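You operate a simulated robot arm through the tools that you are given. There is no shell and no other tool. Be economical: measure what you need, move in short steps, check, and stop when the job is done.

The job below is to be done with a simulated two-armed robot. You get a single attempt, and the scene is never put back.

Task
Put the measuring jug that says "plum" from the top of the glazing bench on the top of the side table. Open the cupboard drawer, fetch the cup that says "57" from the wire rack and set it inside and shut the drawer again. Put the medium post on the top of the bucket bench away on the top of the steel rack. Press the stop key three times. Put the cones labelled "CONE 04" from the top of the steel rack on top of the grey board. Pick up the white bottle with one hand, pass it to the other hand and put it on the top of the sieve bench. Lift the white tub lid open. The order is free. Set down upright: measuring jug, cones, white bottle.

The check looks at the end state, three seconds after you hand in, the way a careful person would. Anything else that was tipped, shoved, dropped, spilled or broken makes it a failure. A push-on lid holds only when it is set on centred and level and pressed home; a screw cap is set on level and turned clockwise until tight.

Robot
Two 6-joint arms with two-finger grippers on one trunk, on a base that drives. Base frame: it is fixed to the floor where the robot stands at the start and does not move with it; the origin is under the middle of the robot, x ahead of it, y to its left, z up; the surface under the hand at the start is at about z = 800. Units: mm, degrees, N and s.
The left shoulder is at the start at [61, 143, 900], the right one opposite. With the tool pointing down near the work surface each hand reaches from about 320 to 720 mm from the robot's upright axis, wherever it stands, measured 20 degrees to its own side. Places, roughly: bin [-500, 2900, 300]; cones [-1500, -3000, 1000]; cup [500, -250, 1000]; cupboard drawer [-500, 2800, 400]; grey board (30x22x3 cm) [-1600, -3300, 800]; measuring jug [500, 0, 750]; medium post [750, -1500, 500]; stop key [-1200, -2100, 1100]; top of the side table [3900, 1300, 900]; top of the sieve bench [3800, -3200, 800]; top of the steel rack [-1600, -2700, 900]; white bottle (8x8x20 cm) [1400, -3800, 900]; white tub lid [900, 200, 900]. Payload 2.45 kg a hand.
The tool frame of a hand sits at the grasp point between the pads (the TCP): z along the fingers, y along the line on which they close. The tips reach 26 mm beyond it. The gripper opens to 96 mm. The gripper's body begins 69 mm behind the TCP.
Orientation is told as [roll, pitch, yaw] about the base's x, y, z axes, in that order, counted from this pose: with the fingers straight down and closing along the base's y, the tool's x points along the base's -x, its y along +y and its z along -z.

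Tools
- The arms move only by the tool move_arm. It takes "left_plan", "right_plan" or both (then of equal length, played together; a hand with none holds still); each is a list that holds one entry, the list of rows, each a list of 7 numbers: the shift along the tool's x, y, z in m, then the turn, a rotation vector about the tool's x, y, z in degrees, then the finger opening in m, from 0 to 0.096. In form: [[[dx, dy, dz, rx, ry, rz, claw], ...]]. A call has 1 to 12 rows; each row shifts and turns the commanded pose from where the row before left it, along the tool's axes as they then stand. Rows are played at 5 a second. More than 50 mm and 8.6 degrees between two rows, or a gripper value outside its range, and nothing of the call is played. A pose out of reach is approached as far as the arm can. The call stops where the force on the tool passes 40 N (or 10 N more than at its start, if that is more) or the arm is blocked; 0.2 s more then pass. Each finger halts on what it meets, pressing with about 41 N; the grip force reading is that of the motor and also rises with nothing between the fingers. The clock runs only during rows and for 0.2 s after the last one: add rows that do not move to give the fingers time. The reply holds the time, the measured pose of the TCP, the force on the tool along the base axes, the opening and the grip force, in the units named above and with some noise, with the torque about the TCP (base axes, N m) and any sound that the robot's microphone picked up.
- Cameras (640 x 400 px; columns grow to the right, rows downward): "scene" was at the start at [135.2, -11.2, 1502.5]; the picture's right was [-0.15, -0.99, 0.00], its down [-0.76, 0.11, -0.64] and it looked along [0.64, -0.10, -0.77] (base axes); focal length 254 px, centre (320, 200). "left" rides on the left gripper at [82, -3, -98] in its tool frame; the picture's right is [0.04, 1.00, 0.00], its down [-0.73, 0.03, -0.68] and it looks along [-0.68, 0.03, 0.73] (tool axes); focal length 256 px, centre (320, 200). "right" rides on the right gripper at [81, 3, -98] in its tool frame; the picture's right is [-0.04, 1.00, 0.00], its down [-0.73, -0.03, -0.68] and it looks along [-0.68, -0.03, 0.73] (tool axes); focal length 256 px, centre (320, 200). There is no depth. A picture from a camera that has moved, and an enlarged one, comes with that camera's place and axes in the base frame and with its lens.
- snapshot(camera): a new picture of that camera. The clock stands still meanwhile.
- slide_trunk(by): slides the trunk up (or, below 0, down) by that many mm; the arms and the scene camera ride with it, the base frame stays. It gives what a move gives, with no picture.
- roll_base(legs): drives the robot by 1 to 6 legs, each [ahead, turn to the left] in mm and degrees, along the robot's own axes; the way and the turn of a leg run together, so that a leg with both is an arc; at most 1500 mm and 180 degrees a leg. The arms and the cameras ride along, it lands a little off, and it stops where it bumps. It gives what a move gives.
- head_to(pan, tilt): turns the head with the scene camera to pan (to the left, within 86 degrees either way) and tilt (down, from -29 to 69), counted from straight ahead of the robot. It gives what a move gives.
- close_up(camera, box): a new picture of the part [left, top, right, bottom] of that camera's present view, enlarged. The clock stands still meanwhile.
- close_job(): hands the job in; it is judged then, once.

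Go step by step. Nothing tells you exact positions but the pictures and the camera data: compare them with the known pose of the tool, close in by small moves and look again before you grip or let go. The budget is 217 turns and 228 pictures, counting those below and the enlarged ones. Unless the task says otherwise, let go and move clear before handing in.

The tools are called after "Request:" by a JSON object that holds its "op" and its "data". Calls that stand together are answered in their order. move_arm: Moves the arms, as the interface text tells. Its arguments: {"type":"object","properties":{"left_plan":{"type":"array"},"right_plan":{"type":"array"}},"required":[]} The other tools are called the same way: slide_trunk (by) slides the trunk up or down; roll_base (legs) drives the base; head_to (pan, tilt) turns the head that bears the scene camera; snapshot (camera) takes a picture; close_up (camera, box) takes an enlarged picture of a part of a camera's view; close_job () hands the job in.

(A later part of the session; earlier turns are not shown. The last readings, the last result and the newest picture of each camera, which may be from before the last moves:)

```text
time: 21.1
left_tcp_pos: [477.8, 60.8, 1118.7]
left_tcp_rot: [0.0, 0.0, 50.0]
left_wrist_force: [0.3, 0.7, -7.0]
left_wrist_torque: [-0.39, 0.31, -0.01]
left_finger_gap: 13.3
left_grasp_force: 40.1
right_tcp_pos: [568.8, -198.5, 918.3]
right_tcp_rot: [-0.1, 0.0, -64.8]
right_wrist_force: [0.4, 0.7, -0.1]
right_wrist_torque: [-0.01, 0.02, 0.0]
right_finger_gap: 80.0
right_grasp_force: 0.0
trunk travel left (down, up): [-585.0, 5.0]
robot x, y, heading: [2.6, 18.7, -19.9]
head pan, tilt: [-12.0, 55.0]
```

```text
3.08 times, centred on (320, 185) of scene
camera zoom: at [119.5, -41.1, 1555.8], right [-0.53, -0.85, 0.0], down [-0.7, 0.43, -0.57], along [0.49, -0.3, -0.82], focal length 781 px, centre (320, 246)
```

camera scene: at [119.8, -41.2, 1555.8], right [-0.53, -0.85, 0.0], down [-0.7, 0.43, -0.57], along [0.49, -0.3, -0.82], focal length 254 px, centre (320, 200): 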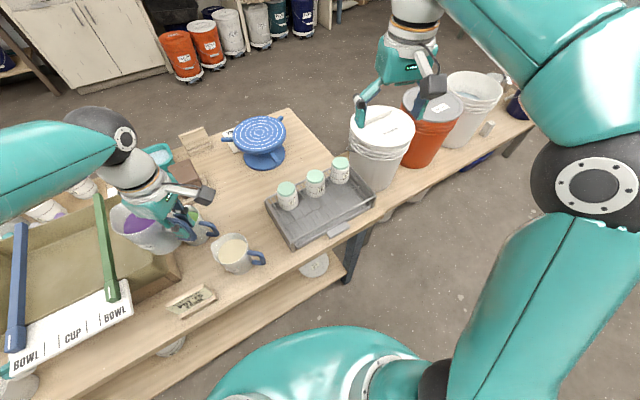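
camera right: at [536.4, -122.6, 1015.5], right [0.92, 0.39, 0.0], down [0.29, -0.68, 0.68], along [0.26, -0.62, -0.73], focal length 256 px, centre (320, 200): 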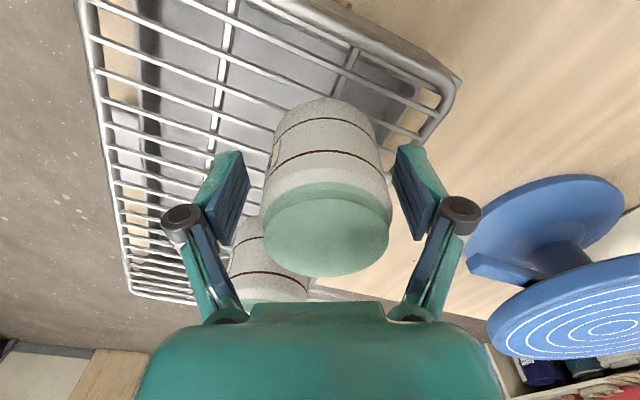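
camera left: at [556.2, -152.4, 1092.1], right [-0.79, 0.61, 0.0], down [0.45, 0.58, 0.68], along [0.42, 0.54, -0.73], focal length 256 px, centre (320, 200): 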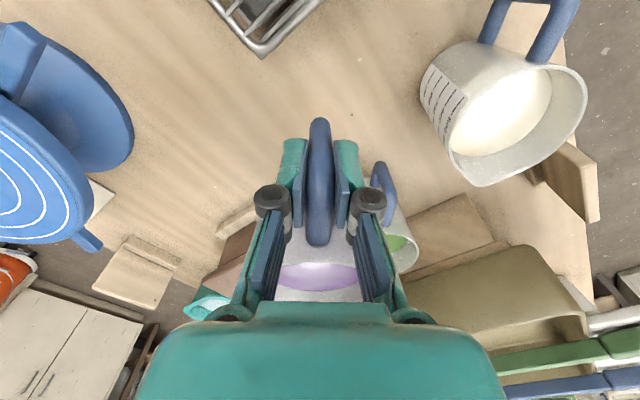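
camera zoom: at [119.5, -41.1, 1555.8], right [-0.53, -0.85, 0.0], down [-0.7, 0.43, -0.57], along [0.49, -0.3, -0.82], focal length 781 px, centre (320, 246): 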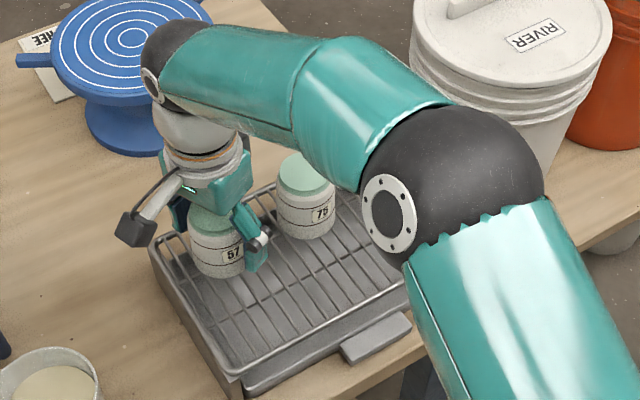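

Grip and lift the cup.

Request:
{"op": "move_arm", "data": {"right_plan": [[[0, 0, 0, 0, 0, 0, 0.06], [0, 0, 0, 0, 0, 0, 0.05], [0, 0, 0, 0, 0, 0, 0.04], [0, 0, 0, 0, 0, 0, 0.04], [0, 0, -0.01, 0, 0, 0, 0.04], [0, 0, -0.02, 0, 0, 0, 0.04], [0, 0, -0.03, 0, 0, 0, 0.04], [0, 0, -0.03, 0, 0, 0, 0.04], [0, 0, -0.03, 0, 0, 0, 0.04], [0, 0, -0.02, 0, 0, 0, 0.04], [0, 0, 0, 0, 0, 0, 0.04]]]}}

Request:
{"op": "snapshot", "data": {"camera": "right"}}

Request:
{"op": "snapshot", "data": {"camera": "scene"}}

```text
time: 23.5
left_tcp_pos: [476.0, 61.1, 1118.4]
left_tcp_rot: [0.0, 0.1, 50.0]
left_wrist_force: [-0.4, 0.2, -6.1]
left_wrist_torque: [-0.4, 0.3, -0.01]
left_finger_gap: 13.2
left_grasp_force: 39.6
right_tcp_pos: [567.5, -197.8, 1057.1]
right_tcp_rot: [-0.1, 0.0, -64.8]
right_wrist_force: [-0.7, 1.1, -2.5]
right_wrist_torque: [-0.02, 0.0, -0.01]
right_finger_gap: 61.5
right_grasp_force: 41.6
trunk travel left (down, up): [-585.0, 5.0]
robot x, y, heading: [1.1, 18.9, -20.0]
head pan, tilt: [-12.0, 55.0]
```

```text
188 pictures are left
camera right: at [536.8, -123.0, 1155.1], right [0.92, 0.39, 0.0], down [0.29, -0.68, 0.68], along [0.26, -0.62, -0.73], focal length 256 px, centre (320, 200)
```

right: 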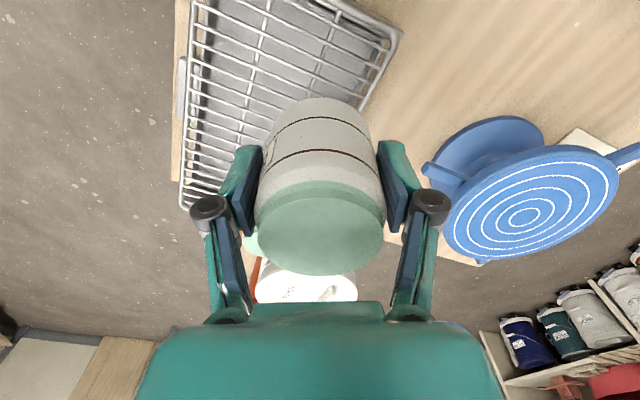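

```text
187 pictures are left
camera scene: at [120.2, -41.4, 1555.7], right [-0.53, -0.85, 0.0], down [-0.7, 0.43, -0.57], along [0.49, -0.3, -0.82], focal length 254 px, centre (320, 200)
```

scene: 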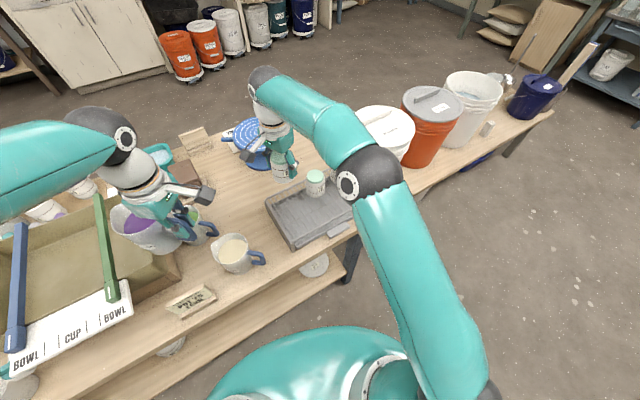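

Cup 57 is held. I retract the right hand and look around for the driving routes.

Request:
{"op": "move_arm", "data": {"right_plan": [[[0, 0, -0.03, 0, 0, 0, 0.04], [0, 0, -0.03, 0, 0, 0, 0.04], [0, 0, -0.03, 0, 0, 0, 0.04], [0.003, -0.03, 0, 0, 0, 0, 0.04], [0.003, -0.03, 0, 0, 0, 0, 0.04], [0.003, -0.03, 0, 0, 0, 0, 0.04], [0.003, -0.03, 0, 0, 0, 0, 0.04], [0.003, -0.03, 0, 0, 0, 0, 0.04], [0, -0.02, 0, 0, 0, 0, 0.04]]]}}

Request:
{"op": "head_to", "data": {"pan": 80, "tilt": 30}}

Request:
{"op": "snapshot", "data": {"camera": "scene"}}

Request:
{"op": "head_to", "data": {"pan": -60, "tilt": 30}}

Request:
{"op": "snapshot", "data": {"camera": "scene"}}

Request:
{"op": "head_to", "data": {"pan": 20, "tilt": 20}}

Request:
{"op": "snapshot", "data": {"camera": "scene"}}

```text
time: 25.5
left_tcp_pos: [475.6, 60.3, 1118.9]
left_tcp_rot: [-0.1, 0.0, 49.9]
left_wrist_force: [-0.3, -0.5, -6.6]
left_wrist_torque: [-0.38, 0.31, 0.0]
left_finger_gap: 13.4
left_grasp_force: 40.3
right_tcp_pos: [401.1, -256.9, 1143.5]
right_tcp_rot: [0.0, 0.0, -64.7]
right_wrist_force: [-0.1, 0.4, -2.1]
right_wrist_torque: [0.02, 0.0, -0.01]
right_finger_gap: 61.1
right_grasp_force: 41.0
right hand out of reach, approached as far as the arm can: row 3
trunk travel left (down, up): [-585.0, 5.0]
robot x, y, heading: [4.3, 16.4, -19.9]
head pan, tilt: [-12.0, 55.0]
```

```text
time: 27.2
left_tcp_pos: [475.0, 60.6, 1118.5]
left_tcp_rot: [0.0, 0.0, 50.0]
left_wrist_force: [-0.2, 0.1, -7.2]
left_wrist_torque: [-0.37, 0.3, -0.02]
left_finger_gap: 13.3
left_grasp_force: 39.9
right_tcp_pos: [400.2, -255.1, 1142.9]
right_tcp_rot: [0.0, 0.1, -64.7]
right_wrist_force: [-0.4, 0.0, -1.5]
right_wrist_torque: [0.02, 0.0, 0.04]
right_finger_gap: 61.4
right_grasp_force: 41.4
trunk travel left (down, up): [-585.0, 5.0]
robot x, y, heading: [3.7, 18.2, -20.0]
head pan, tilt: [80.0, 30.0]
```

```text
186 pictures are left
camera scene: at [103.6, 75.1, 1591.8], right [0.87, -0.5, 0.0], down [-0.25, -0.43, -0.87], along [0.43, 0.75, -0.5], focal length 254 px, centre (320, 200)
```

scene: 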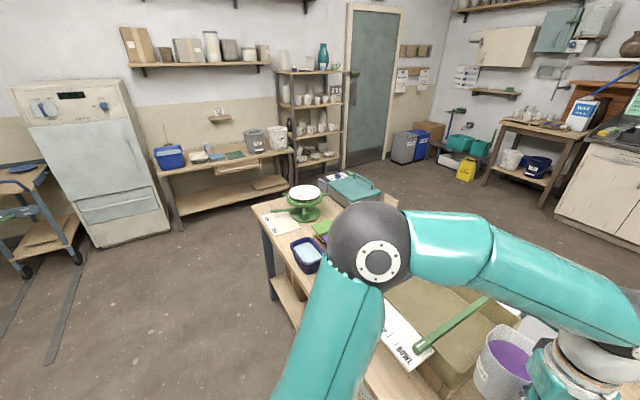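

```text
time: 29.4
left_tcp_pos: [477.1, 60.2, 1119.4]
left_tcp_rot: [0.0, 0.0, 50.0]
left_wrist_force: [0.3, -0.4, -5.8]
left_wrist_torque: [-0.38, 0.32, -0.01]
left_finger_gap: 13.5
left_grasp_force: 40.0
right_tcp_pos: [400.9, -255.8, 1144.6]
right_tcp_rot: [-0.1, -0.1, -64.7]
right_wrist_force: [-0.2, 0.7, -1.5]
right_wrist_torque: [0.0, -0.01, -0.01]
right_finger_gap: 61.6
right_grasp_force: 40.9
trunk travel left (down, up): [-585.0, 5.0]
robot x, y, heading: [2.3, 14.2, -20.0]
head pan, tilt: [-60.0, 30.0]
```

```text
185 pictures are left
camera scene: at [74.7, -92.3, 1591.8], right [-0.98, -0.18, 0.0], down [-0.09, 0.49, -0.87], along [0.15, -0.85, -0.5], focal length 254 px, centre (320, 200)
```

scene: 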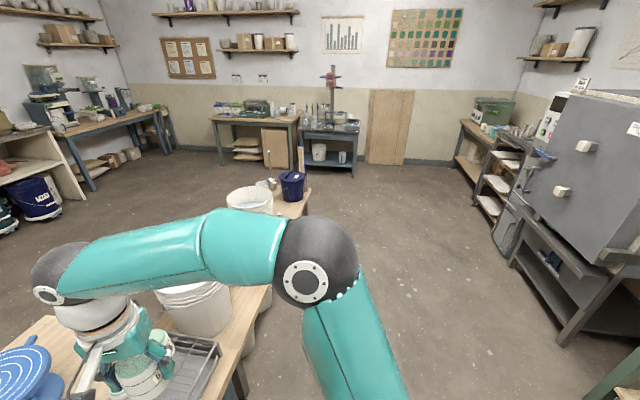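

```text
time: 30.9
left_tcp_pos: [476.6, 60.8, 1119.7]
left_tcp_rot: [0.0, 0.0, 50.0]
left_wrist_force: [0.2, -0.5, -6.9]
left_wrist_torque: [-0.35, 0.27, 0.0]
left_finger_gap: 13.6
left_grasp_force: 40.2
right_tcp_pos: [401.2, -255.6, 1143.2]
right_tcp_rot: [0.0, 0.1, -64.8]
right_wrist_force: [0.0, -0.1, -1.7]
right_wrist_torque: [0.02, -0.03, 0.02]
right_finger_gap: 61.5
right_grasp_force: 41.0
trunk travel left (down, up): [-585.0, 5.0]
robot x, y, heading: [2.3, 19.5, -19.9]
head pan, tilt: [20.0, 20.0]
```

```text
184 pictures are left
camera scene: at [151.7, -3.0, 1607.8], right [0.0, -1.0, 0.0], down [-0.34, 0.0, -0.94], along [0.94, 0.0, -0.34], focal length 254 px, centre (320, 200)
```

scene: 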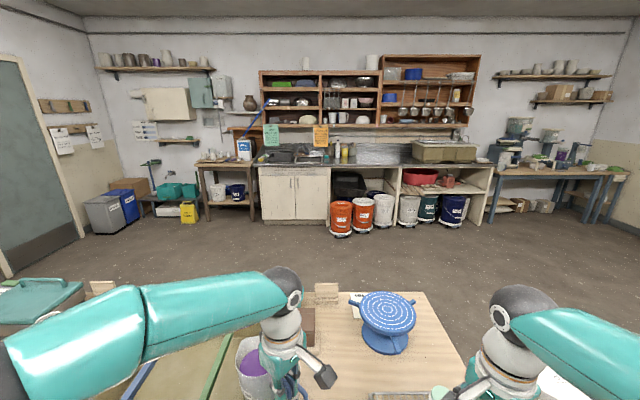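

The map is clear: cupboard at left (-500,2800), side table ahead-left (x≈3500–3900, y 860–1630). I back off and drive around the bench's left end, jug first.

Request:
{"op": "roll_base", "data": {"legs": [[-450, 0], [0, 110]]}}

Request:
{"op": "head_to", "data": {"pan": 0, "tilt": 30}}

Request:
{"op": "snapshot", "data": {"camera": "scene"}}

```text
time: 37.0
left_tcp_pos: [-312.5, 634.5, 1117.8]
left_tcp_rot: [0.1, 0.3, 121.2]
left_wrist_force: [-0.5, 1.4, -7.1]
left_wrist_torque: [-0.46, -0.35, 0.02]
left_finger_gap: 13.6
left_grasp_force: 40.3
right_tcp_pos: [-36.4, 462.8, 1145.3]
right_tcp_rot: [-0.1, -0.2, 6.5]
right_wrist_force: [-0.1, 0.7, -1.7]
right_wrist_torque: [-0.07, -0.04, -0.01]
right_finger_gap: 61.3
right_grasp_force: 41.0
trunk travel left (down, up): [-585.0, 5.0]
robot x, y, heading: [-385.0, 136.1, 53.5]
head pan, tilt: [20.0, 20.0]
stopped in leg 2: the robot was blocked; the commanded pose is now the measured one
```

```text
time: 37.8
left_tcp_pos: [-308.6, 632.8, 1119.4]
left_tcp_rot: [0.0, 0.1, 121.3]
left_wrist_force: [0.0, -0.4, -6.6]
left_wrist_torque: [-0.41, -0.27, 0.0]
left_finger_gap: 13.5
left_grasp_force: 40.4
right_tcp_pos: [-34.2, 459.8, 1145.8]
right_tcp_rot: [0.0, 0.1, 6.6]
right_wrist_force: [-1.3, 0.4, -1.8]
right_wrist_torque: [-0.03, -0.02, 0.02]
right_finger_gap: 61.3
right_grasp_force: 40.9
trunk travel left (down, up): [-585.0, 5.0]
robot x, y, heading: [-379.7, 134.1, 53.6]
head pan, tilt: [0.0, 30.0]
```

```text
183 pictures are left
camera scene: at [-293.5, 258.1, 1591.8], right [0.8, -0.59, 0.0], down [-0.3, -0.4, -0.87], along [0.52, 0.7, -0.5], focal length 254 px, centre (320, 200)
```

scene: 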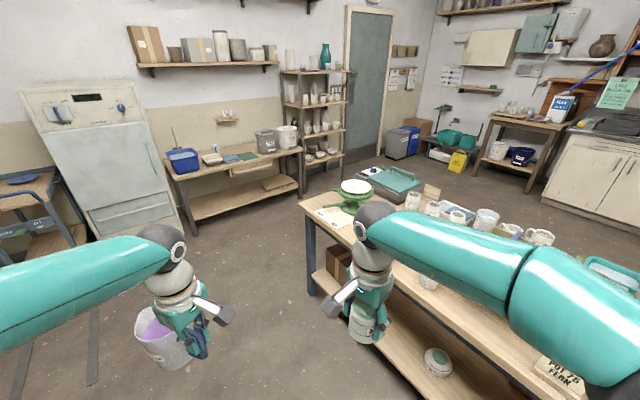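

The turn was blocked at heading 53°. I look to both sides to find what it bumped.

Request:
{"op": "head_to", "data": {"pan": 86, "tilt": 50}}

Request:
{"op": "snapshot", "data": {"camera": "scene"}}

Request:
{"op": "head_to", "data": {"pan": -86, "tilt": 50}}

Request:
{"op": "snapshot", "data": {"camera": "scene"}}

```text
time: 39.4
left_tcp_pos: [-308.7, 633.1, 1119.4]
left_tcp_rot: [0.0, 0.0, 121.3]
left_wrist_force: [-0.7, 0.0, -5.8]
left_wrist_torque: [-0.39, -0.28, 0.02]
left_finger_gap: 13.5
left_grasp_force: 40.0
right_tcp_pos: [-33.9, 460.4, 1144.3]
right_tcp_rot: [0.1, 0.0, 6.5]
right_wrist_force: [0.2, -0.1, -1.1]
right_wrist_torque: [0.01, 0.01, 0.01]
right_finger_gap: 61.3
right_grasp_force: 41.1
trunk travel left (down, up): [-585.0, 5.0]
robot x, y, heading: [-382.2, 134.3, 53.6]
head pan, tilt: [85.9, 50.0]
```

```text
182 pictures are left
camera scene: at [-404.9, 235.4, 1562.3], right [0.65, 0.76, 0.0], down [0.58, -0.5, -0.64], along [-0.49, 0.42, -0.77], focal length 254 px, centre (320, 200)
```

scene: 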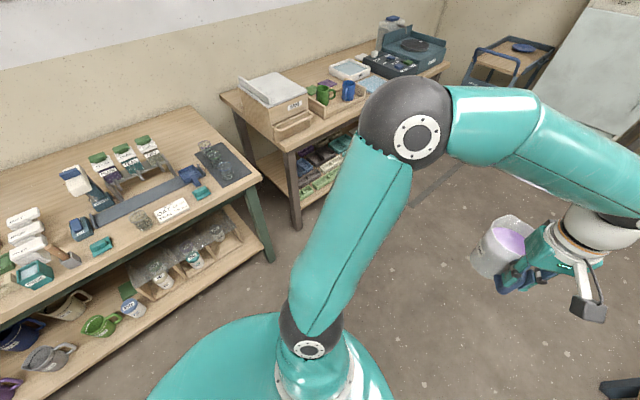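

```text
time: 42.0
left_tcp_pos: [-308.9, 633.1, 1118.8]
left_tcp_rot: [0.0, 0.1, 121.2]
left_wrist_force: [0.1, 0.4, -6.6]
left_wrist_torque: [-0.43, -0.26, -0.01]
left_finger_gap: 13.5
left_grasp_force: 40.7
right_tcp_pos: [-33.7, 460.4, 1145.9]
right_tcp_rot: [0.0, 0.0, 6.7]
right_wrist_force: [0.1, 0.3, -2.1]
right_wrist_torque: [-0.01, 0.02, -0.03]
right_finger_gap: 61.6
right_grasp_force: 41.3
trunk travel left (down, up): [-585.0, 5.0]
robot x, y, heading: [-380.7, 133.5, 53.3]
head pan, tilt: [-85.9, 50.0]
```

```text
181 pictures are left
camera scene: at [-281.5, 143.9, 1562.4], right [-0.54, -0.84, 0.0], down [-0.65, 0.41, -0.64], along [0.54, -0.35, -0.77], focal length 254 px, centre (320, 200)
```

scene: 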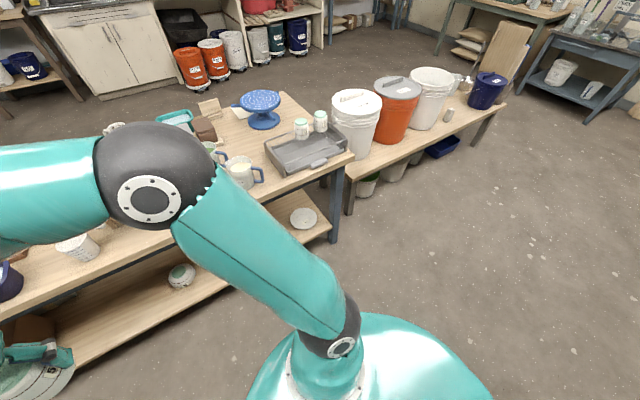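

Nothing obvious is near; the bench behind is ~750 mm away. I'll try turning a bit more and see.

Request:
{"op": "roll_base", "data": {"legs": [[0, 15]]}}

```text
time: 43.4
left_tcp_pos: [-441.0, 636.6, 1119.9]
left_tcp_rot: [-0.1, 0.1, 136.3]
left_wrist_force: [0.2, 0.2, -6.3]
left_wrist_torque: [-0.3, -0.38, 0.01]
left_finger_gap: 13.5
left_grasp_force: 39.8
right_tcp_pos: [-130.0, 542.0, 1145.5]
right_tcp_rot: [0.0, -0.1, 21.7]
right_wrist_force: [-0.3, 0.2, -1.6]
right_wrist_torque: [0.0, -0.02, 0.03]
right_finger_gap: 61.6
right_grasp_force: 40.9
trunk travel left (down, up): [-585.0, 5.0]
robot x, y, heading: [-366.5, 131.0, 68.6]
head pan, tilt: [-85.9, 50.0]
```

It turned freely this time. I finish the turn and drive towards the left end.

Request:
{"op": "roll_base", "data": {"legs": [[0, 22]]}}

Request:
{"op": "head_to", "data": {"pan": 0, "tilt": 45}}

Request:
{"op": "snapshot", "data": {"camera": "scene"}}

```text
time: 45.1
left_tcp_pos: [-624.8, 573.0, 1121.0]
left_tcp_rot: [0.0, 0.2, 158.6]
left_wrist_force: [1.0, -0.6, -7.1]
left_wrist_torque: [-0.16, -0.44, 0.02]
left_finger_gap: 13.7
left_grasp_force: 39.8
right_tcp_pos: [-299.7, 601.8, 1145.6]
right_tcp_rot: [0.0, 0.0, 43.7]
right_wrist_force: [0.5, 0.3, -2.5]
right_wrist_torque: [-0.01, 0.01, 0.01]
right_finger_gap: 61.6
right_grasp_force: 41.1
trunk travel left (down, up): [-585.0, 5.0]
robot x, y, heading: [-349.1, 136.2, 91.2]
head pan, tilt: [-85.9, 50.0]
```

```text
time: 46.7
left_tcp_pos: [-626.1, 573.4, 1120.9]
left_tcp_rot: [0.1, 0.0, 158.5]
left_wrist_force: [0.6, 0.3, -7.0]
left_wrist_torque: [-0.21, -0.47, 0.03]
left_finger_gap: 13.5
left_grasp_force: 39.4
right_tcp_pos: [-301.7, 603.5, 1146.5]
right_tcp_rot: [0.0, 0.2, 43.8]
right_wrist_force: [0.2, 0.1, -1.7]
right_wrist_torque: [-0.02, 0.03, -0.01]
right_finger_gap: 61.6
right_grasp_force: 41.5
trunk travel left (down, up): [-585.0, 5.0]
robot x, y, heading: [-350.1, 133.1, 90.7]
head pan, tilt: [0.0, 45.0]
```

```text
180 pictures are left
camera scene: at [-355.6, 277.8, 1569.2], right [1.0, 0.02, 0.0], down [0.01, -0.71, -0.71], along [-0.01, 0.71, -0.71], focal length 254 px, centre (320, 200)
```

scene: 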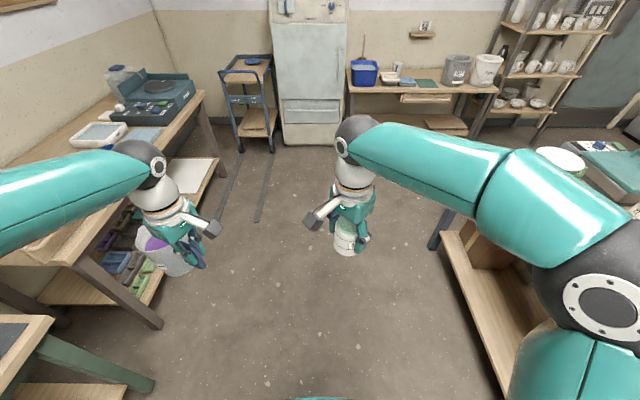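

The corridor is clear. I drive ahead 1800, turn right to face +x and go 1500.

Request:
{"op": "roll_base", "data": {"legs": [[900, 0], [900, 0]]}}

Request:
{"op": "roll_base", "data": {"legs": [[0, -45], [0, -45]]}}

Request:
{"op": "snapshot", "data": {"camera": "scene"}}

```text
time: 55.9
left_tcp_pos: [-678.6, 2368.6, 1119.8]
left_tcp_rot: [-0.1, 0.1, 159.4]
left_wrist_force: [0.3, 0.9, -6.7]
left_wrist_torque: [-0.17, -0.41, 0.0]
left_finger_gap: 13.5
left_grasp_force: 40.0
right_tcp_pos: [-353.9, 2402.7, 1145.7]
right_tcp_rot: [0.0, 0.0, 44.6]
right_wrist_force: [0.7, 0.6, -2.3]
right_wrist_torque: [-0.01, 0.0, 0.0]
right_finger_gap: 61.5
right_grasp_force: 40.9
trunk travel left (down, up): [-585.0, 5.0]
robot x, y, heading: [-396.6, 1930.8, 91.7]
head pan, tilt: [0.0, 45.0]
```

```text
time: 60.1
left_tcp_pos: [-75.2, 2340.6, 1121.2]
left_tcp_rot: [0.4, 0.1, 88.8]
left_wrist_force: [0.5, -1.2, -5.9]
left_wrist_torque: [-0.43, 0.07, -0.05]
left_finger_gap: 13.7
left_grasp_force: 40.4
right_tcp_pos: [63.8, 2047.0, 1146.6]
right_tcp_rot: [0.0, 0.3, -25.8]
right_wrist_force: [0.4, -0.6, -2.2]
right_wrist_torque: [0.1, 0.05, 0.01]
right_finger_gap: 61.7
right_grasp_force: 41.3
trunk travel left (down, up): [-585.0, 5.0]
robot x, y, heading: [-415.2, 1987.8, 19.1]
head pan, tilt: [0.0, 45.0]
stopped in leg 2: the robot was blocked; the commanded pose is now the measured one
```

```text
179 pictures are left
camera scene: at [-280.1, 2028.2, 1569.0], right [0.33, -0.94, 0.0], down [-0.67, -0.23, -0.71], along [0.67, 0.23, -0.71], focal length 254 px, centre (320, 200)
```

scene: 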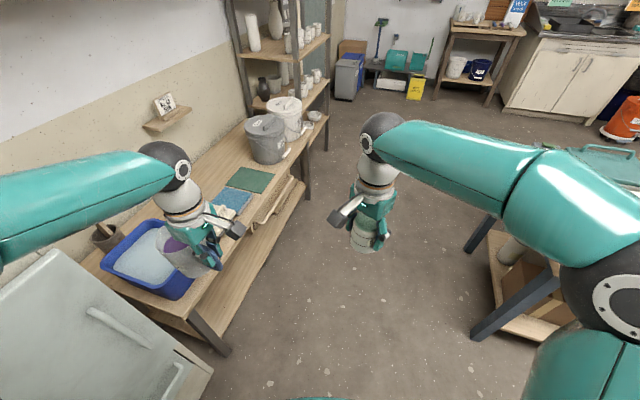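

Blocked again, probably the left elbow near the cabinet. I look left.

Request:
{"op": "head_to", "data": {"pan": 80, "tilt": 35}}

Request:
{"op": "snapshot", "data": {"camera": "scene"}}

Request:
{"op": "head_to", "data": {"pan": -80, "tilt": 50}}

Request:
{"op": "snapshot", "data": {"camera": "scene"}}

```text
time: 61.6
left_tcp_pos: [-77.8, 2344.8, 1121.4]
left_tcp_rot: [0.1, 0.1, 88.8]
left_wrist_force: [0.7, 0.3, -6.9]
left_wrist_torque: [-0.48, -0.01, 0.04]
left_finger_gap: 13.5
left_grasp_force: 40.2
right_tcp_pos: [62.5, 2051.3, 1146.5]
right_tcp_rot: [-0.1, 0.0, -25.8]
right_wrist_force: [-0.9, -0.1, -1.6]
right_wrist_torque: [-0.01, -0.01, 0.04]
right_finger_gap: 61.5
right_grasp_force: 41.0
trunk travel left (down, up): [-585.0, 5.0]
robot x, y, heading: [-415.3, 1984.1, 19.1]
head pan, tilt: [80.0, 35.0]
```

```text
178 pictures are left
camera scene: at [-374.1, 2093.3, 1584.0], right [0.99, 0.16, 0.0], down [0.09, -0.57, -0.82], along [-0.13, 0.81, -0.57], focal length 254 px, centre (320, 200)
```

scene: 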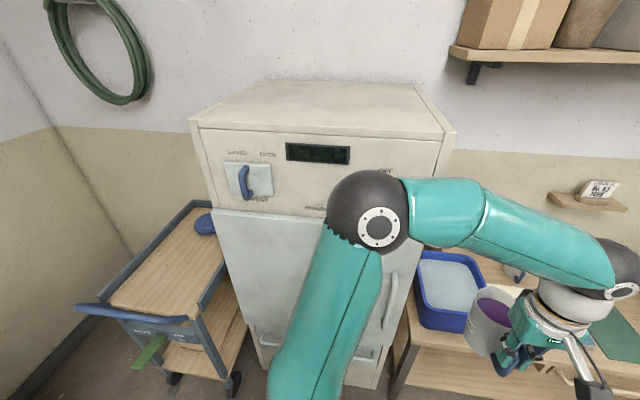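

```text
time: 64.1
left_tcp_pos: [-78.2, 2344.9, 1120.3]
left_tcp_rot: [0.3, 0.2, 88.7]
left_wrist_force: [-0.4, 0.5, -7.7]
left_wrist_torque: [-0.43, 0.06, -0.01]
left_finger_gap: 13.6
left_grasp_force: 40.2
right_tcp_pos: [61.0, 2051.0, 1146.6]
right_tcp_rot: [0.1, 0.0, -25.7]
right_wrist_force: [0.1, -0.4, -1.5]
right_wrist_torque: [-0.02, -0.01, 0.03]
right_finger_gap: 61.4
right_grasp_force: 41.2
trunk travel left (down, up): [-585.0, 5.0]
robot x, y, heading: [-416.0, 1983.9, 19.2]
head pan, tilt: [-80.0, 50.0]
```

```text
177 pictures are left
camera scene: at [-322.5, 1938.9, 1562.3], right [-0.87, -0.49, 0.0], down [-0.37, 0.67, -0.64], along [0.31, -0.56, -0.77], focal length 254 px, centre (320, 200)
```

scene: 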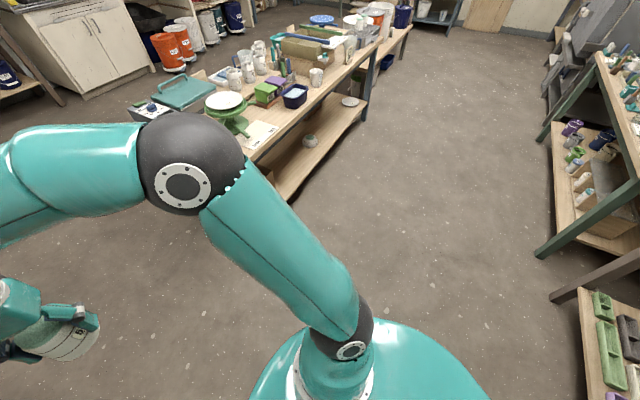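

There's clearance everywhere; both stops came after ~73° of turning, so I use smaller turns.

Request:
{"op": "roll_base", "data": {"legs": [[0, -24]]}}

Request:
{"op": "head_to", "data": {"pan": 0, "tilt": 30}}

Request:
{"op": "snapshot", "data": {"camera": "scene"}}

```text
time: 65.8
left_tcp_pos: [37.1, 2176.7, 1122.6]
left_tcp_rot: [0.2, 0.1, 64.9]
left_wrist_force: [-0.6, -0.1, -6.8]
left_wrist_torque: [-0.44, 0.23, -0.04]
left_finger_gap: 13.3
left_grasp_force: 40.3
right_tcp_pos: [46.9, 1851.8, 1146.7]
right_tcp_rot: [0.0, 0.1, -49.8]
right_wrist_force: [0.0, 0.1, -1.1]
right_wrist_torque: [0.0, 0.02, 0.01]
right_finger_gap: 61.4
right_grasp_force: 41.0
trunk travel left (down, up): [-585.0, 5.0]
robot x, y, heading: [-413.8, 2003.9, -4.3]
head pan, tilt: [-80.0, 50.0]
```

```text
time: 67.4
left_tcp_pos: [37.4, 2176.4, 1121.8]
left_tcp_rot: [0.2, 0.1, 64.8]
left_wrist_force: [0.1, -0.6, -6.9]
left_wrist_torque: [-0.47, 0.22, 0.01]
left_finger_gap: 13.2
left_grasp_force: 39.7
right_tcp_pos: [47.0, 1851.9, 1147.3]
right_tcp_rot: [0.0, 0.1, -49.8]
right_wrist_force: [0.6, -0.6, -1.8]
right_wrist_torque: [0.01, -0.02, 0.04]
right_finger_gap: 61.4
right_grasp_force: 41.9
trunk travel left (down, up): [-585.0, 5.0]
robot x, y, heading: [-417.3, 2004.9, -4.3]
head pan, tilt: [0.0, 30.0]
```

```text
176 pictures are left
camera scene: at [-266.2, 1993.1, 1591.7], right [-0.08, -1.0, 0.0], down [-0.5, 0.04, -0.87], along [0.86, -0.07, -0.5], focal length 254 px, centre (320, 200)
```

scene: 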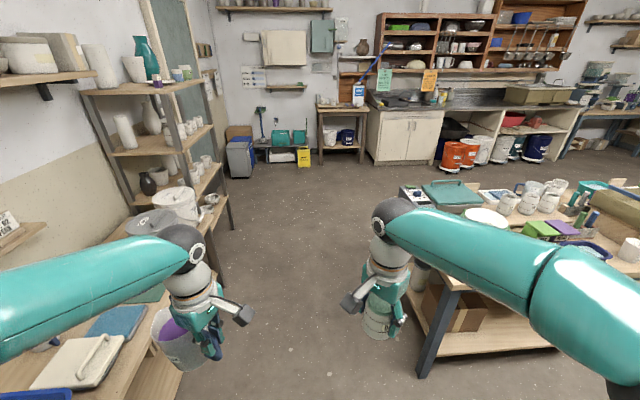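

Heading −4° leads past the shelf rack with good margin. I drive ahead in two legs.

Request:
{"op": "roll_base", "data": {"legs": [[1500, 0]]}}

Request:
{"op": "snapshot", "data": {"camera": "scene"}}

```text
time: 74.9
left_tcp_pos: [1525.2, 2075.1, 1122.6]
left_tcp_rot: [0.2, 0.2, 65.5]
left_wrist_force: [0.1, -0.5, -6.8]
left_wrist_torque: [-0.43, 0.21, 0.04]
left_finger_gap: 13.4
left_grasp_force: 40.7
right_tcp_pos: [1538.5, 1750.1, 1147.7]
right_tcp_rot: [-0.1, 0.1, -49.1]
right_wrist_force: [0.2, 0.2, -2.1]
right_wrist_torque: [0.02, 0.01, 0.01]
right_finger_gap: 61.3
right_grasp_force: 40.3
trunk travel left (down, up): [-585.0, 5.0]
robot x, y, heading: [1074.2, 1900.0, -4.0]
head pan, tilt: [0.0, 30.0]
```

```text
175 pictures are left
camera scene: at [1223.7, 1887.4, 1591.7], right [-0.07, -1.0, 0.0], down [-0.5, 0.03, -0.87], along [0.86, -0.06, -0.5], focal length 254 px, centre (320, 200)
```

scene: 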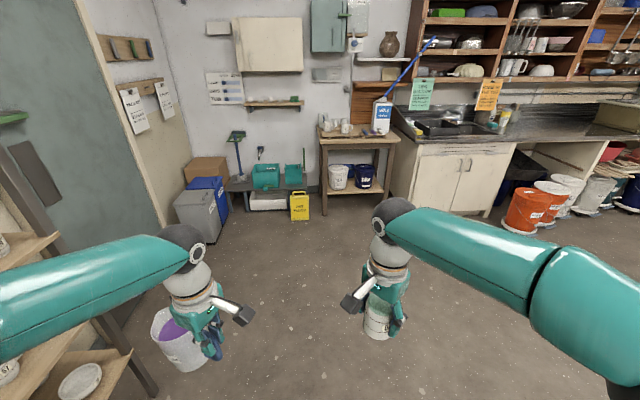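

I continue to the side table's front.

Request:
{"op": "roll_base", "data": {"legs": [[1300, 0], [0, -30]]}}

Request:
{"op": "snapshot", "data": {"camera": "scene"}}

```text
time: 83.1
left_tcp_pos: [2840.8, 1728.4, 1121.8]
left_tcp_rot: [0.2, 0.1, 35.1]
left_wrist_force: [1.1, 0.1, -6.6]
left_wrist_torque: [-0.27, 0.41, 0.02]
left_finger_gap: 13.5
left_grasp_force: 40.0
right_tcp_pos: [2686.8, 1442.3, 1147.1]
right_tcp_rot: [-0.1, 0.1, -79.7]
right_wrist_force: [-0.2, 0.2, -1.1]
right_wrist_torque: [0.02, 0.01, 0.02]
right_finger_gap: 61.0
right_grasp_force: 40.8
trunk travel left (down, up): [-585.0, 5.0]
robot x, y, heading: [2374.2, 1822.8, -34.6]
head pan, tilt: [0.0, 30.0]
```

```text
174 pictures are left
camera scene: at [2498.4, 1738.5, 1591.7], right [-0.57, -0.82, 0.0], down [-0.41, 0.28, -0.87], along [0.71, -0.49, -0.5], focal length 254 px, centre (320, 200)
```

scene: 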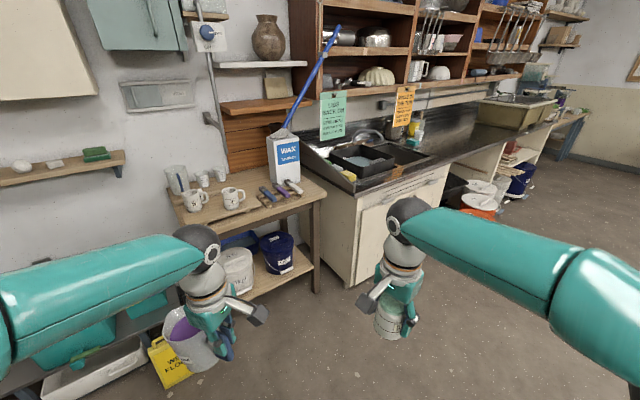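

The side table has mugs and tools; the front strip is free. I move closer and face it.

Request:
{"op": "roll_base", "data": {"legs": [[600, 0], [0, 34]]}}

Request:
{"op": "head_to", "data": {"pan": 0, "tilt": 40}}

Request:
{"op": "snapshot", "data": {"camera": "scene"}}

```text
time: 88.4
left_tcp_pos: [3310.3, 1669.6, 1122.4]
left_tcp_rot: [0.2, 0.2, 69.3]
left_wrist_force: [-0.6, -0.7, -6.5]
left_wrist_torque: [-0.45, 0.2, 0.01]
left_finger_gap: 13.5
left_grasp_force: 40.2
right_tcp_pos: [3344.0, 1346.4, 1147.6]
right_tcp_rot: [-0.1, 0.1, -45.3]
right_wrist_force: [0.3, 0.4, -1.9]
right_wrist_torque: [-0.01, -0.01, 0.0]
right_finger_gap: 61.3
right_grasp_force: 40.8
trunk travel left (down, up): [-585.0, 5.0]
robot x, y, heading: [2870.5, 1454.4, -0.6]
head pan, tilt: [0.0, 30.0]
```

```text
time: 89.1
left_tcp_pos: [3310.0, 1668.1, 1121.8]
left_tcp_rot: [0.2, 0.1, 69.2]
left_wrist_force: [0.0, 0.2, -6.6]
left_wrist_torque: [-0.43, 0.18, 0.02]
left_finger_gap: 13.6
left_grasp_force: 39.7
right_tcp_pos: [3344.7, 1345.1, 1148.5]
right_tcp_rot: [-0.1, 0.1, -45.4]
right_wrist_force: [0.5, -0.5, -1.3]
right_wrist_torque: [0.01, -0.03, 0.0]
right_finger_gap: 61.1
right_grasp_force: 40.7
trunk travel left (down, up): [-585.0, 5.0]
robot x, y, heading: [2873.0, 1457.7, -0.6]
head pan, tilt: [0.0, 40.0]
```

```text
173 pictures are left
camera scene: at [3016.5, 1457.4, 1576.5], right [-0.01, -1.0, 0.0], down [-0.64, 0.01, -0.77], along [0.77, -0.01, -0.64], focal length 254 px, centre (320, 200)
```

scene: 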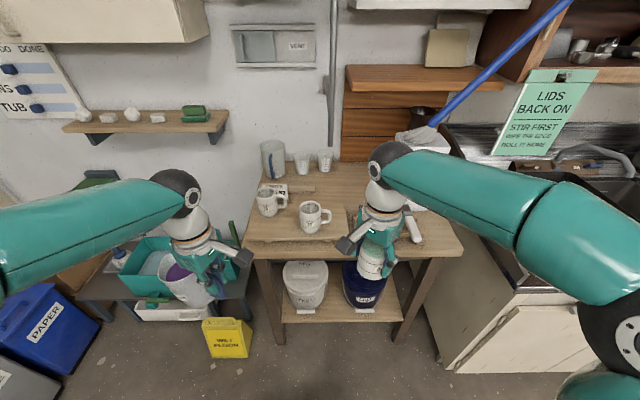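

Table front edge is x≈3600, y 955–1714, with mugs behind; the free spot is about (3670,1590). I drive ahead 180 mm and look down with the left wrist camera.

Request:
{"op": "roll_base", "data": {"legs": [[180, 0]]}}

Request:
{"op": "snapshot", "data": {"camera": "scene"}}

Request:
{"op": "snapshot", "data": {"camera": "right"}}

Request:
{"op": "snapshot", "data": {"camera": "left"}}

```text
time: 90.6
left_tcp_pos: [3493.3, 1667.6, 1121.8]
left_tcp_rot: [0.4, 0.2, 69.3]
left_wrist_force: [0.9, -0.5, -7.2]
left_wrist_torque: [-0.46, 0.2, -0.02]
left_finger_gap: 13.4
left_grasp_force: 39.9
right_tcp_pos: [3527.3, 1344.0, 1148.0]
right_tcp_rot: [0.0, 0.1, -45.3]
right_wrist_force: [1.2, 0.1, -2.2]
right_wrist_torque: [-0.03, 0.04, -0.03]
right_finger_gap: 61.2
right_grasp_force: 40.9
trunk travel left (down, up): [-585.0, 5.0]
robot x, y, heading: [3051.9, 1455.4, -0.2]
head pan, tilt: [0.0, 40.0]
```

```text
172 pictures are left
camera scene: at [3199.6, 1455.5, 1576.2], right [-0.01, -1.0, 0.0], down [-0.64, 0.01, -0.76], along [0.76, -0.01, -0.64], focal length 254 px, centre (320, 200)
```

scene: 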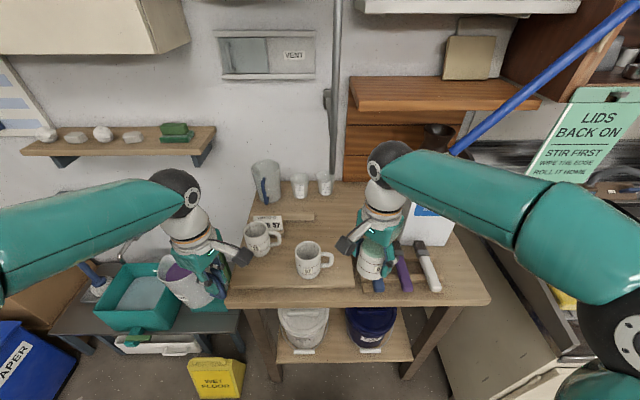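

```text
171 pictures are left
camera right: at [3472.7, 1404.7, 1246.1], right [0.74, 0.67, 0.0], down [0.5, -0.54, 0.68], along [0.46, -0.5, -0.74], focal length 256 px, centre (320, 200)
```

right: 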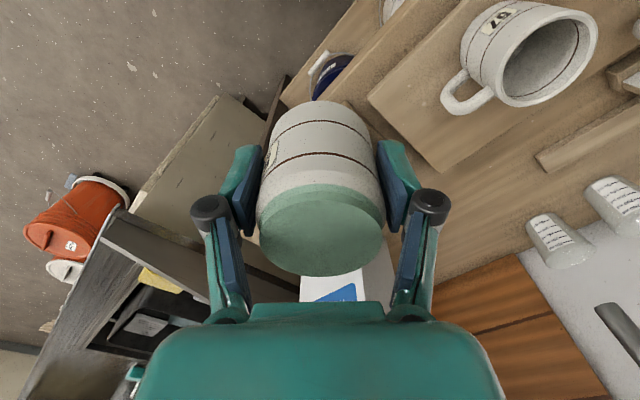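

```text
170 pictures are left
camera left: at [3467.3, 1590.1, 1219.7], right [-0.95, 0.32, 0.01], down [0.24, 0.7, 0.68], along [0.21, 0.64, -0.74], focal length 256 px, centre (320, 200)
```

left: 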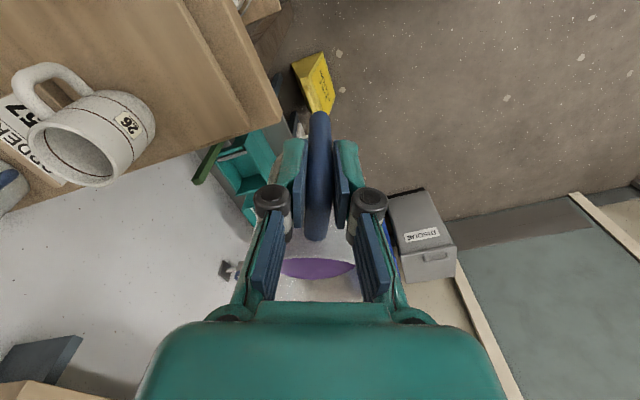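

Table top z≈837 near the front-left corner (3581,1739). I check the surface for boards in the free spot.

Request:
{"op": "close_up", "data": {"camera": "scene", "box": [200, 160, 500, 330]}}

Request:
{"op": "close_up", "data": {"camera": "left", "box": [0, 0, 320, 200]}}

```text
2.13 times, centred on (350, 245) of scene
camera zoom: at [3199.6, 1455.5, 1576.2], right [-0.01, -1.0, 0.0], down [-0.64, 0.01, -0.76], along [0.76, -0.01, -0.64], focal length 541 px, centre (256, 104)
```

zoom: 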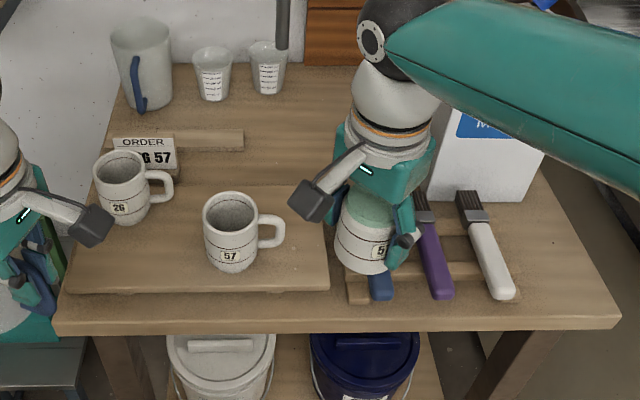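

```text
2.00 times, centred on (160, 100) of left
camera zoom: at [3467.3, 1590.1, 1219.7], right [-0.95, 0.32, 0.01], down [0.24, 0.7, 0.68], along [0.21, 0.64, -0.74], focal length 512 px, centre (640, 400)
```

zoom: 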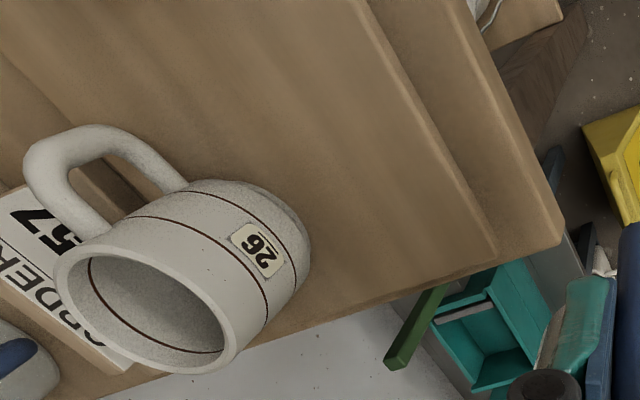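

A ware board with mugs occupies the left part. The bare table area behind it, around (3940,1380), may be better; I move the right hand aside to see it.

Request:
{"op": "move_arm", "data": {"right_plan": [[[-0.015, -0.039, 0, 0, 0, 0, 0.04], [-0.015, -0.039, 0, 0, 0, 0, 0.04], [-0.015, -0.039, 0, 0, 0, 0, 0.04], [-0.015, -0.039, 0, 0, 0, 0, 0.04], [-0.015, -0.039, 0, 0, 0, 0, 0.04], [-0.015, -0.039, 0, 0, 0, 0, 0.04]]]}}

Request:
{"op": "close_up", "data": {"camera": "scene", "box": [200, 140, 520, 340]}}

```text
time: 92.0
left_tcp_pos: [3489.9, 1667.1, 1123.6]
left_tcp_rot: [0.2, 0.2, 69.3]
left_wrist_force: [-0.7, -0.4, -7.4]
left_wrist_torque: [-0.42, 0.18, 0.02]
left_finger_gap: 13.3
left_grasp_force: 39.9
right_tcp_pos: [3421.9, 1115.9, 1150.0]
right_tcp_rot: [0.0, 0.2, -45.1]
right_wrist_force: [-0.8, 1.6, -2.0]
right_wrist_torque: [0.02, 0.01, -0.01]
right_finger_gap: 61.1
right_grasp_force: 40.7
trunk travel left (down, up): [-585.0, 5.0]
robot x, y, heading: [3051.4, 1459.8, -0.4]
head pan, tilt: [0.0, 40.0]
```

```text
2.00 times, centred on (360, 240) of scene
camera zoom: at [3196.5, 1454.8, 1576.5], right [-0.01, -1.0, 0.0], down [-0.64, 0.01, -0.77], along [0.77, -0.01, -0.64], focal length 508 px, centre (240, 120)
```

zoom: 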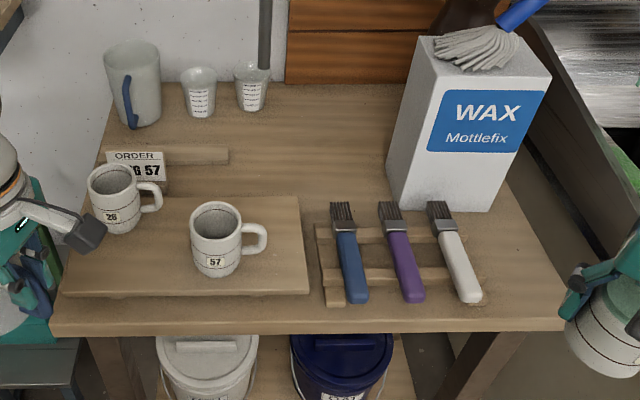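

There's a clear bare area right of centre behind the brushes, about (3945,1300). I'll back off with a slight turn to shift the base to y≈1250.

Request:
{"op": "roll_base", "data": {"legs": [[-80, 0], [0, 22], [-520, 0], [0, -22]]}}

```text
time: 98.3
left_tcp_pos: [2925.8, 1475.8, 1122.5]
left_tcp_rot: [0.2, 0.1, 69.2]
left_wrist_force: [-0.3, -0.5, -7.3]
left_wrist_torque: [-0.42, 0.15, -0.01]
left_finger_gap: 13.3
left_grasp_force: 40.3
right_tcp_pos: [2858.2, 924.7, 1149.9]
right_tcp_rot: [-0.1, 0.1, -45.3]
right_wrist_force: [-0.5, 0.5, -1.9]
right_wrist_torque: [0.03, 0.02, -0.02]
right_finger_gap: 61.4
right_grasp_force: 41.2
trunk travel left (down, up): [-585.0, 5.0]
robot x, y, heading: [2486.4, 1281.4, -0.4]
head pan, tilt: [0.0, 40.0]
```

Now I set the left arm: rotate so the handle faces the robot (yaw 10°) and extend to the placing pose before driving in.

Request:
{"op": "move_arm", "data": {"left_plan": [[[0, 0, 0.008, 0, 0, 7.4, 0], [0, 0, 0.008, 0, 0, 7.4, 0], [0, 0, 0.008, 0, 0, 7.4, 0], [0, 0, 0.008, 0, 0, 7.4, 0], [0, 0, 0.008, 0, 0, 7.4, 0], [0, 0, 0.008, 0, 0, 7.4, 0], [0, 0, 0.008, 0, 0, 7.4, 0], [0, 0, 0.008, 0, 0, 7.4, 0]]]}}

Request:
{"op": "move_arm", "data": {"left_plan": [[[-0.02, -0.02, 0, 0, 0, 0, 0], [-0.023, -0.031, 0, 0, 0, 0, 0], [-0.023, -0.031, 0, 0, 0, 0, 0], [-0.023, -0.031, 0, 0, 0, 0, 0], [-0.023, -0.031, 0, 0, 0, 0, 0], [-0.023, -0.031, 0, 0, 0, 0, 0], [-0.02, -0.031, 0, 0, 0, 0, 0], [-0.01, -0.015, 0, 0, 0, 0, 0], [0, 0, 0, 0, 0, 0, 0]]]}}

Request:
{"op": "snapshot", "data": {"camera": "scene"}}

```text
time: 100.1
left_tcp_pos: [2925.3, 1475.5, 1057.8]
left_tcp_rot: [0.0, 0.3, 10.0]
left_wrist_force: [0.4, -0.1, -6.9]
left_wrist_torque: [-0.07, 0.5, -0.01]
left_finger_gap: 13.5
left_grasp_force: 39.5
right_tcp_pos: [2857.5, 924.1, 1149.1]
right_tcp_rot: [-0.1, 0.1, -45.4]
right_wrist_force: [0.6, -0.1, -2.5]
right_wrist_torque: [0.0, 0.0, 0.01]
right_finger_gap: 61.3
right_grasp_force: 40.9
trunk travel left (down, up): [-585.0, 5.0]
robot x, y, heading: [2486.5, 1281.3, -0.5]
head pan, tilt: [0.0, 40.0]
```

```text
time: 102.1
left_tcp_pos: [3118.8, 1291.9, 1056.8]
left_tcp_rot: [0.1, 0.5, 10.0]
left_wrist_force: [0.2, -0.9, -7.4]
left_wrist_torque: [-0.02, 0.49, -0.03]
left_finger_gap: 13.8
left_grasp_force: 40.2
left hand out of reach, approached as far as the arm can: row 8
right_tcp_pos: [2857.3, 923.5, 1150.9]
right_tcp_rot: [-0.1, 0.1, -45.3]
right_wrist_force: [-0.3, -0.5, -1.8]
right_wrist_torque: [0.0, 0.03, -0.02]
right_finger_gap: 61.4
right_grasp_force: 40.6
trunk travel left (down, up): [-585.0, 5.0]
robot x, y, heading: [2486.0, 1279.4, -0.5]
head pan, tilt: [0.0, 40.0]
```

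```text
166 pictures are left
camera scene: at [2632.3, 1280.2, 1576.4], right [-0.01, -1.0, 0.0], down [-0.64, 0.01, -0.77], along [0.77, -0.01, -0.64], focal length 254 px, centre (320, 200)
```

scene: 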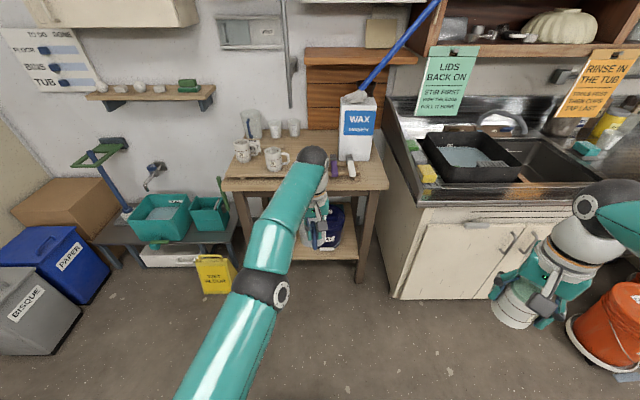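

I drive forward toward the table in two steps.

Request:
{"op": "roll_base", "data": {"legs": [[600, 0]]}}

Request:
{"op": "snapshot", "data": {"camera": "scene"}}

Request:
{"op": "snapshot", "data": {"camera": "left"}}

```text
time: 105.6
left_tcp_pos: [3719.8, 1283.9, 1056.1]
left_tcp_rot: [-0.1, 0.4, 9.6]
left_wrist_force: [0.0, -0.3, -6.4]
left_wrist_torque: [-0.02, 0.51, 0.03]
left_finger_gap: 13.7
left_grasp_force: 40.0
right_tcp_pos: [3456.8, 916.3, 1150.9]
right_tcp_rot: [-0.1, 0.0, -45.6]
right_wrist_force: [0.9, -0.3, -1.4]
right_wrist_torque: [0.0, -0.03, 0.0]
right_finger_gap: 61.2
right_grasp_force: 41.0
trunk travel left (down, up): [-585.0, 5.0]
robot x, y, heading: [3085.7, 1279.1, -0.8]
head pan, tilt: [0.0, 40.0]
```

```text
165 pictures are left
camera scene: at [3233.3, 1273.9, 1576.3], right [-0.01, -1.0, 0.0], down [-0.64, 0.01, -0.76], along [0.76, -0.01, -0.64], focal length 254 px, centre (320, 200)
```

scene: 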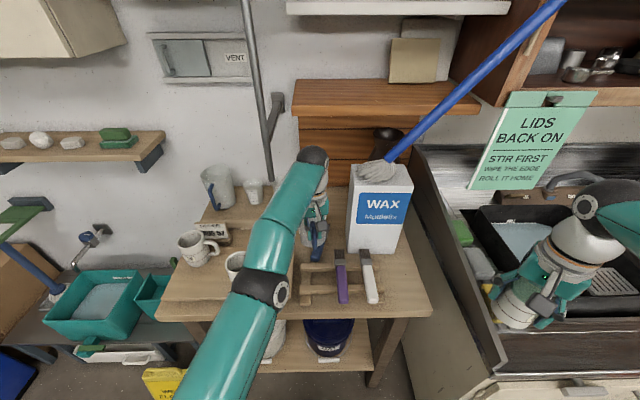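

```text
164 pictures are left
camera left: at [3641.0, 1266.4, 1154.3], right [-0.21, 0.98, 0.0], down [0.72, 0.15, 0.67], along [0.66, 0.14, -0.74], focal length 256 px, centre (320, 200)
```

left: 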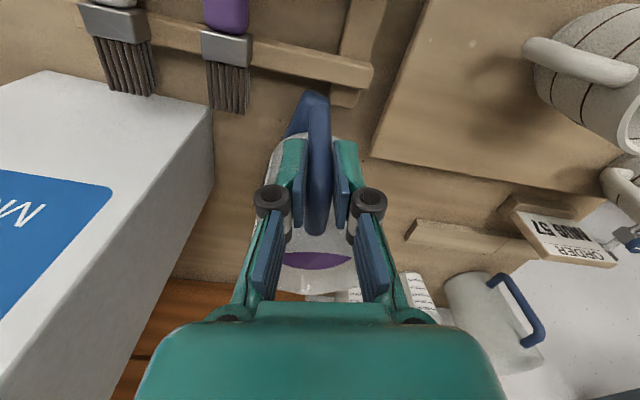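

Clear of the WAX box and mugs. I drive 130 mm more.

Request:
{"op": "roll_base", "data": {"legs": [[130, 0]]}}

Request:
{"op": "snapshot", "data": {"camera": "scene"}}

Request:
{"op": "snapshot", "data": {"camera": "left"}}

```text
time: 106.9
left_tcp_pos: [3852.9, 1279.8, 1057.3]
left_tcp_rot: [0.0, 0.4, 9.5]
left_wrist_force: [0.9, 0.6, -8.0]
left_wrist_torque: [-0.05, 0.52, -0.04]
left_finger_gap: 13.3
left_grasp_force: 40.5
right_tcp_pos: [3587.8, 914.4, 1150.3]
right_tcp_rot: [-0.1, 0.2, -45.8]
right_wrist_force: [0.7, 0.2, -1.9]
right_wrist_torque: [0.01, 0.06, -0.02]
right_finger_gap: 61.3
right_grasp_force: 40.9
trunk travel left (down, up): [-585.0, 5.0]
robot x, y, heading: [3217.6, 1273.3, -0.5]
head pan, tilt: [0.0, 40.0]
```

```text
163 pictures are left
camera scene: at [3365.2, 1272.0, 1576.1], right [-0.01, -1.0, 0.0], down [-0.65, 0.01, -0.76], along [0.76, -0.01, -0.65], focal length 254 px, centre (320, 200)
```

scene: 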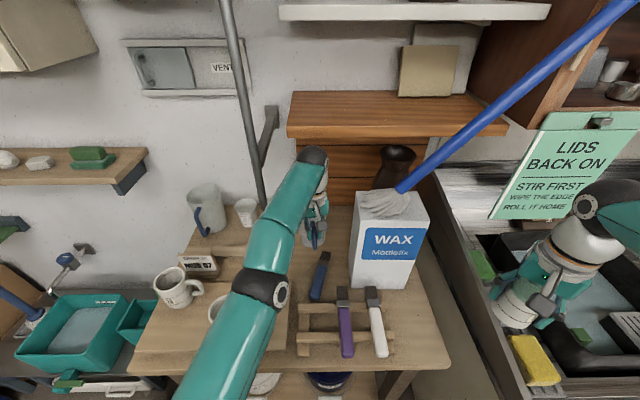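

```text
162 pictures are left
camera left: at [3772.5, 1264.5, 1154.1], right [-0.21, 0.98, 0.0], down [0.72, 0.15, 0.67], along [0.66, 0.14, -0.74], focal length 256 px, centre (320, 200)
```

left: 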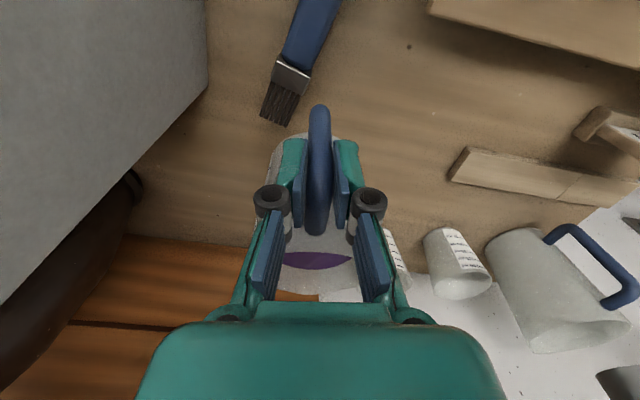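

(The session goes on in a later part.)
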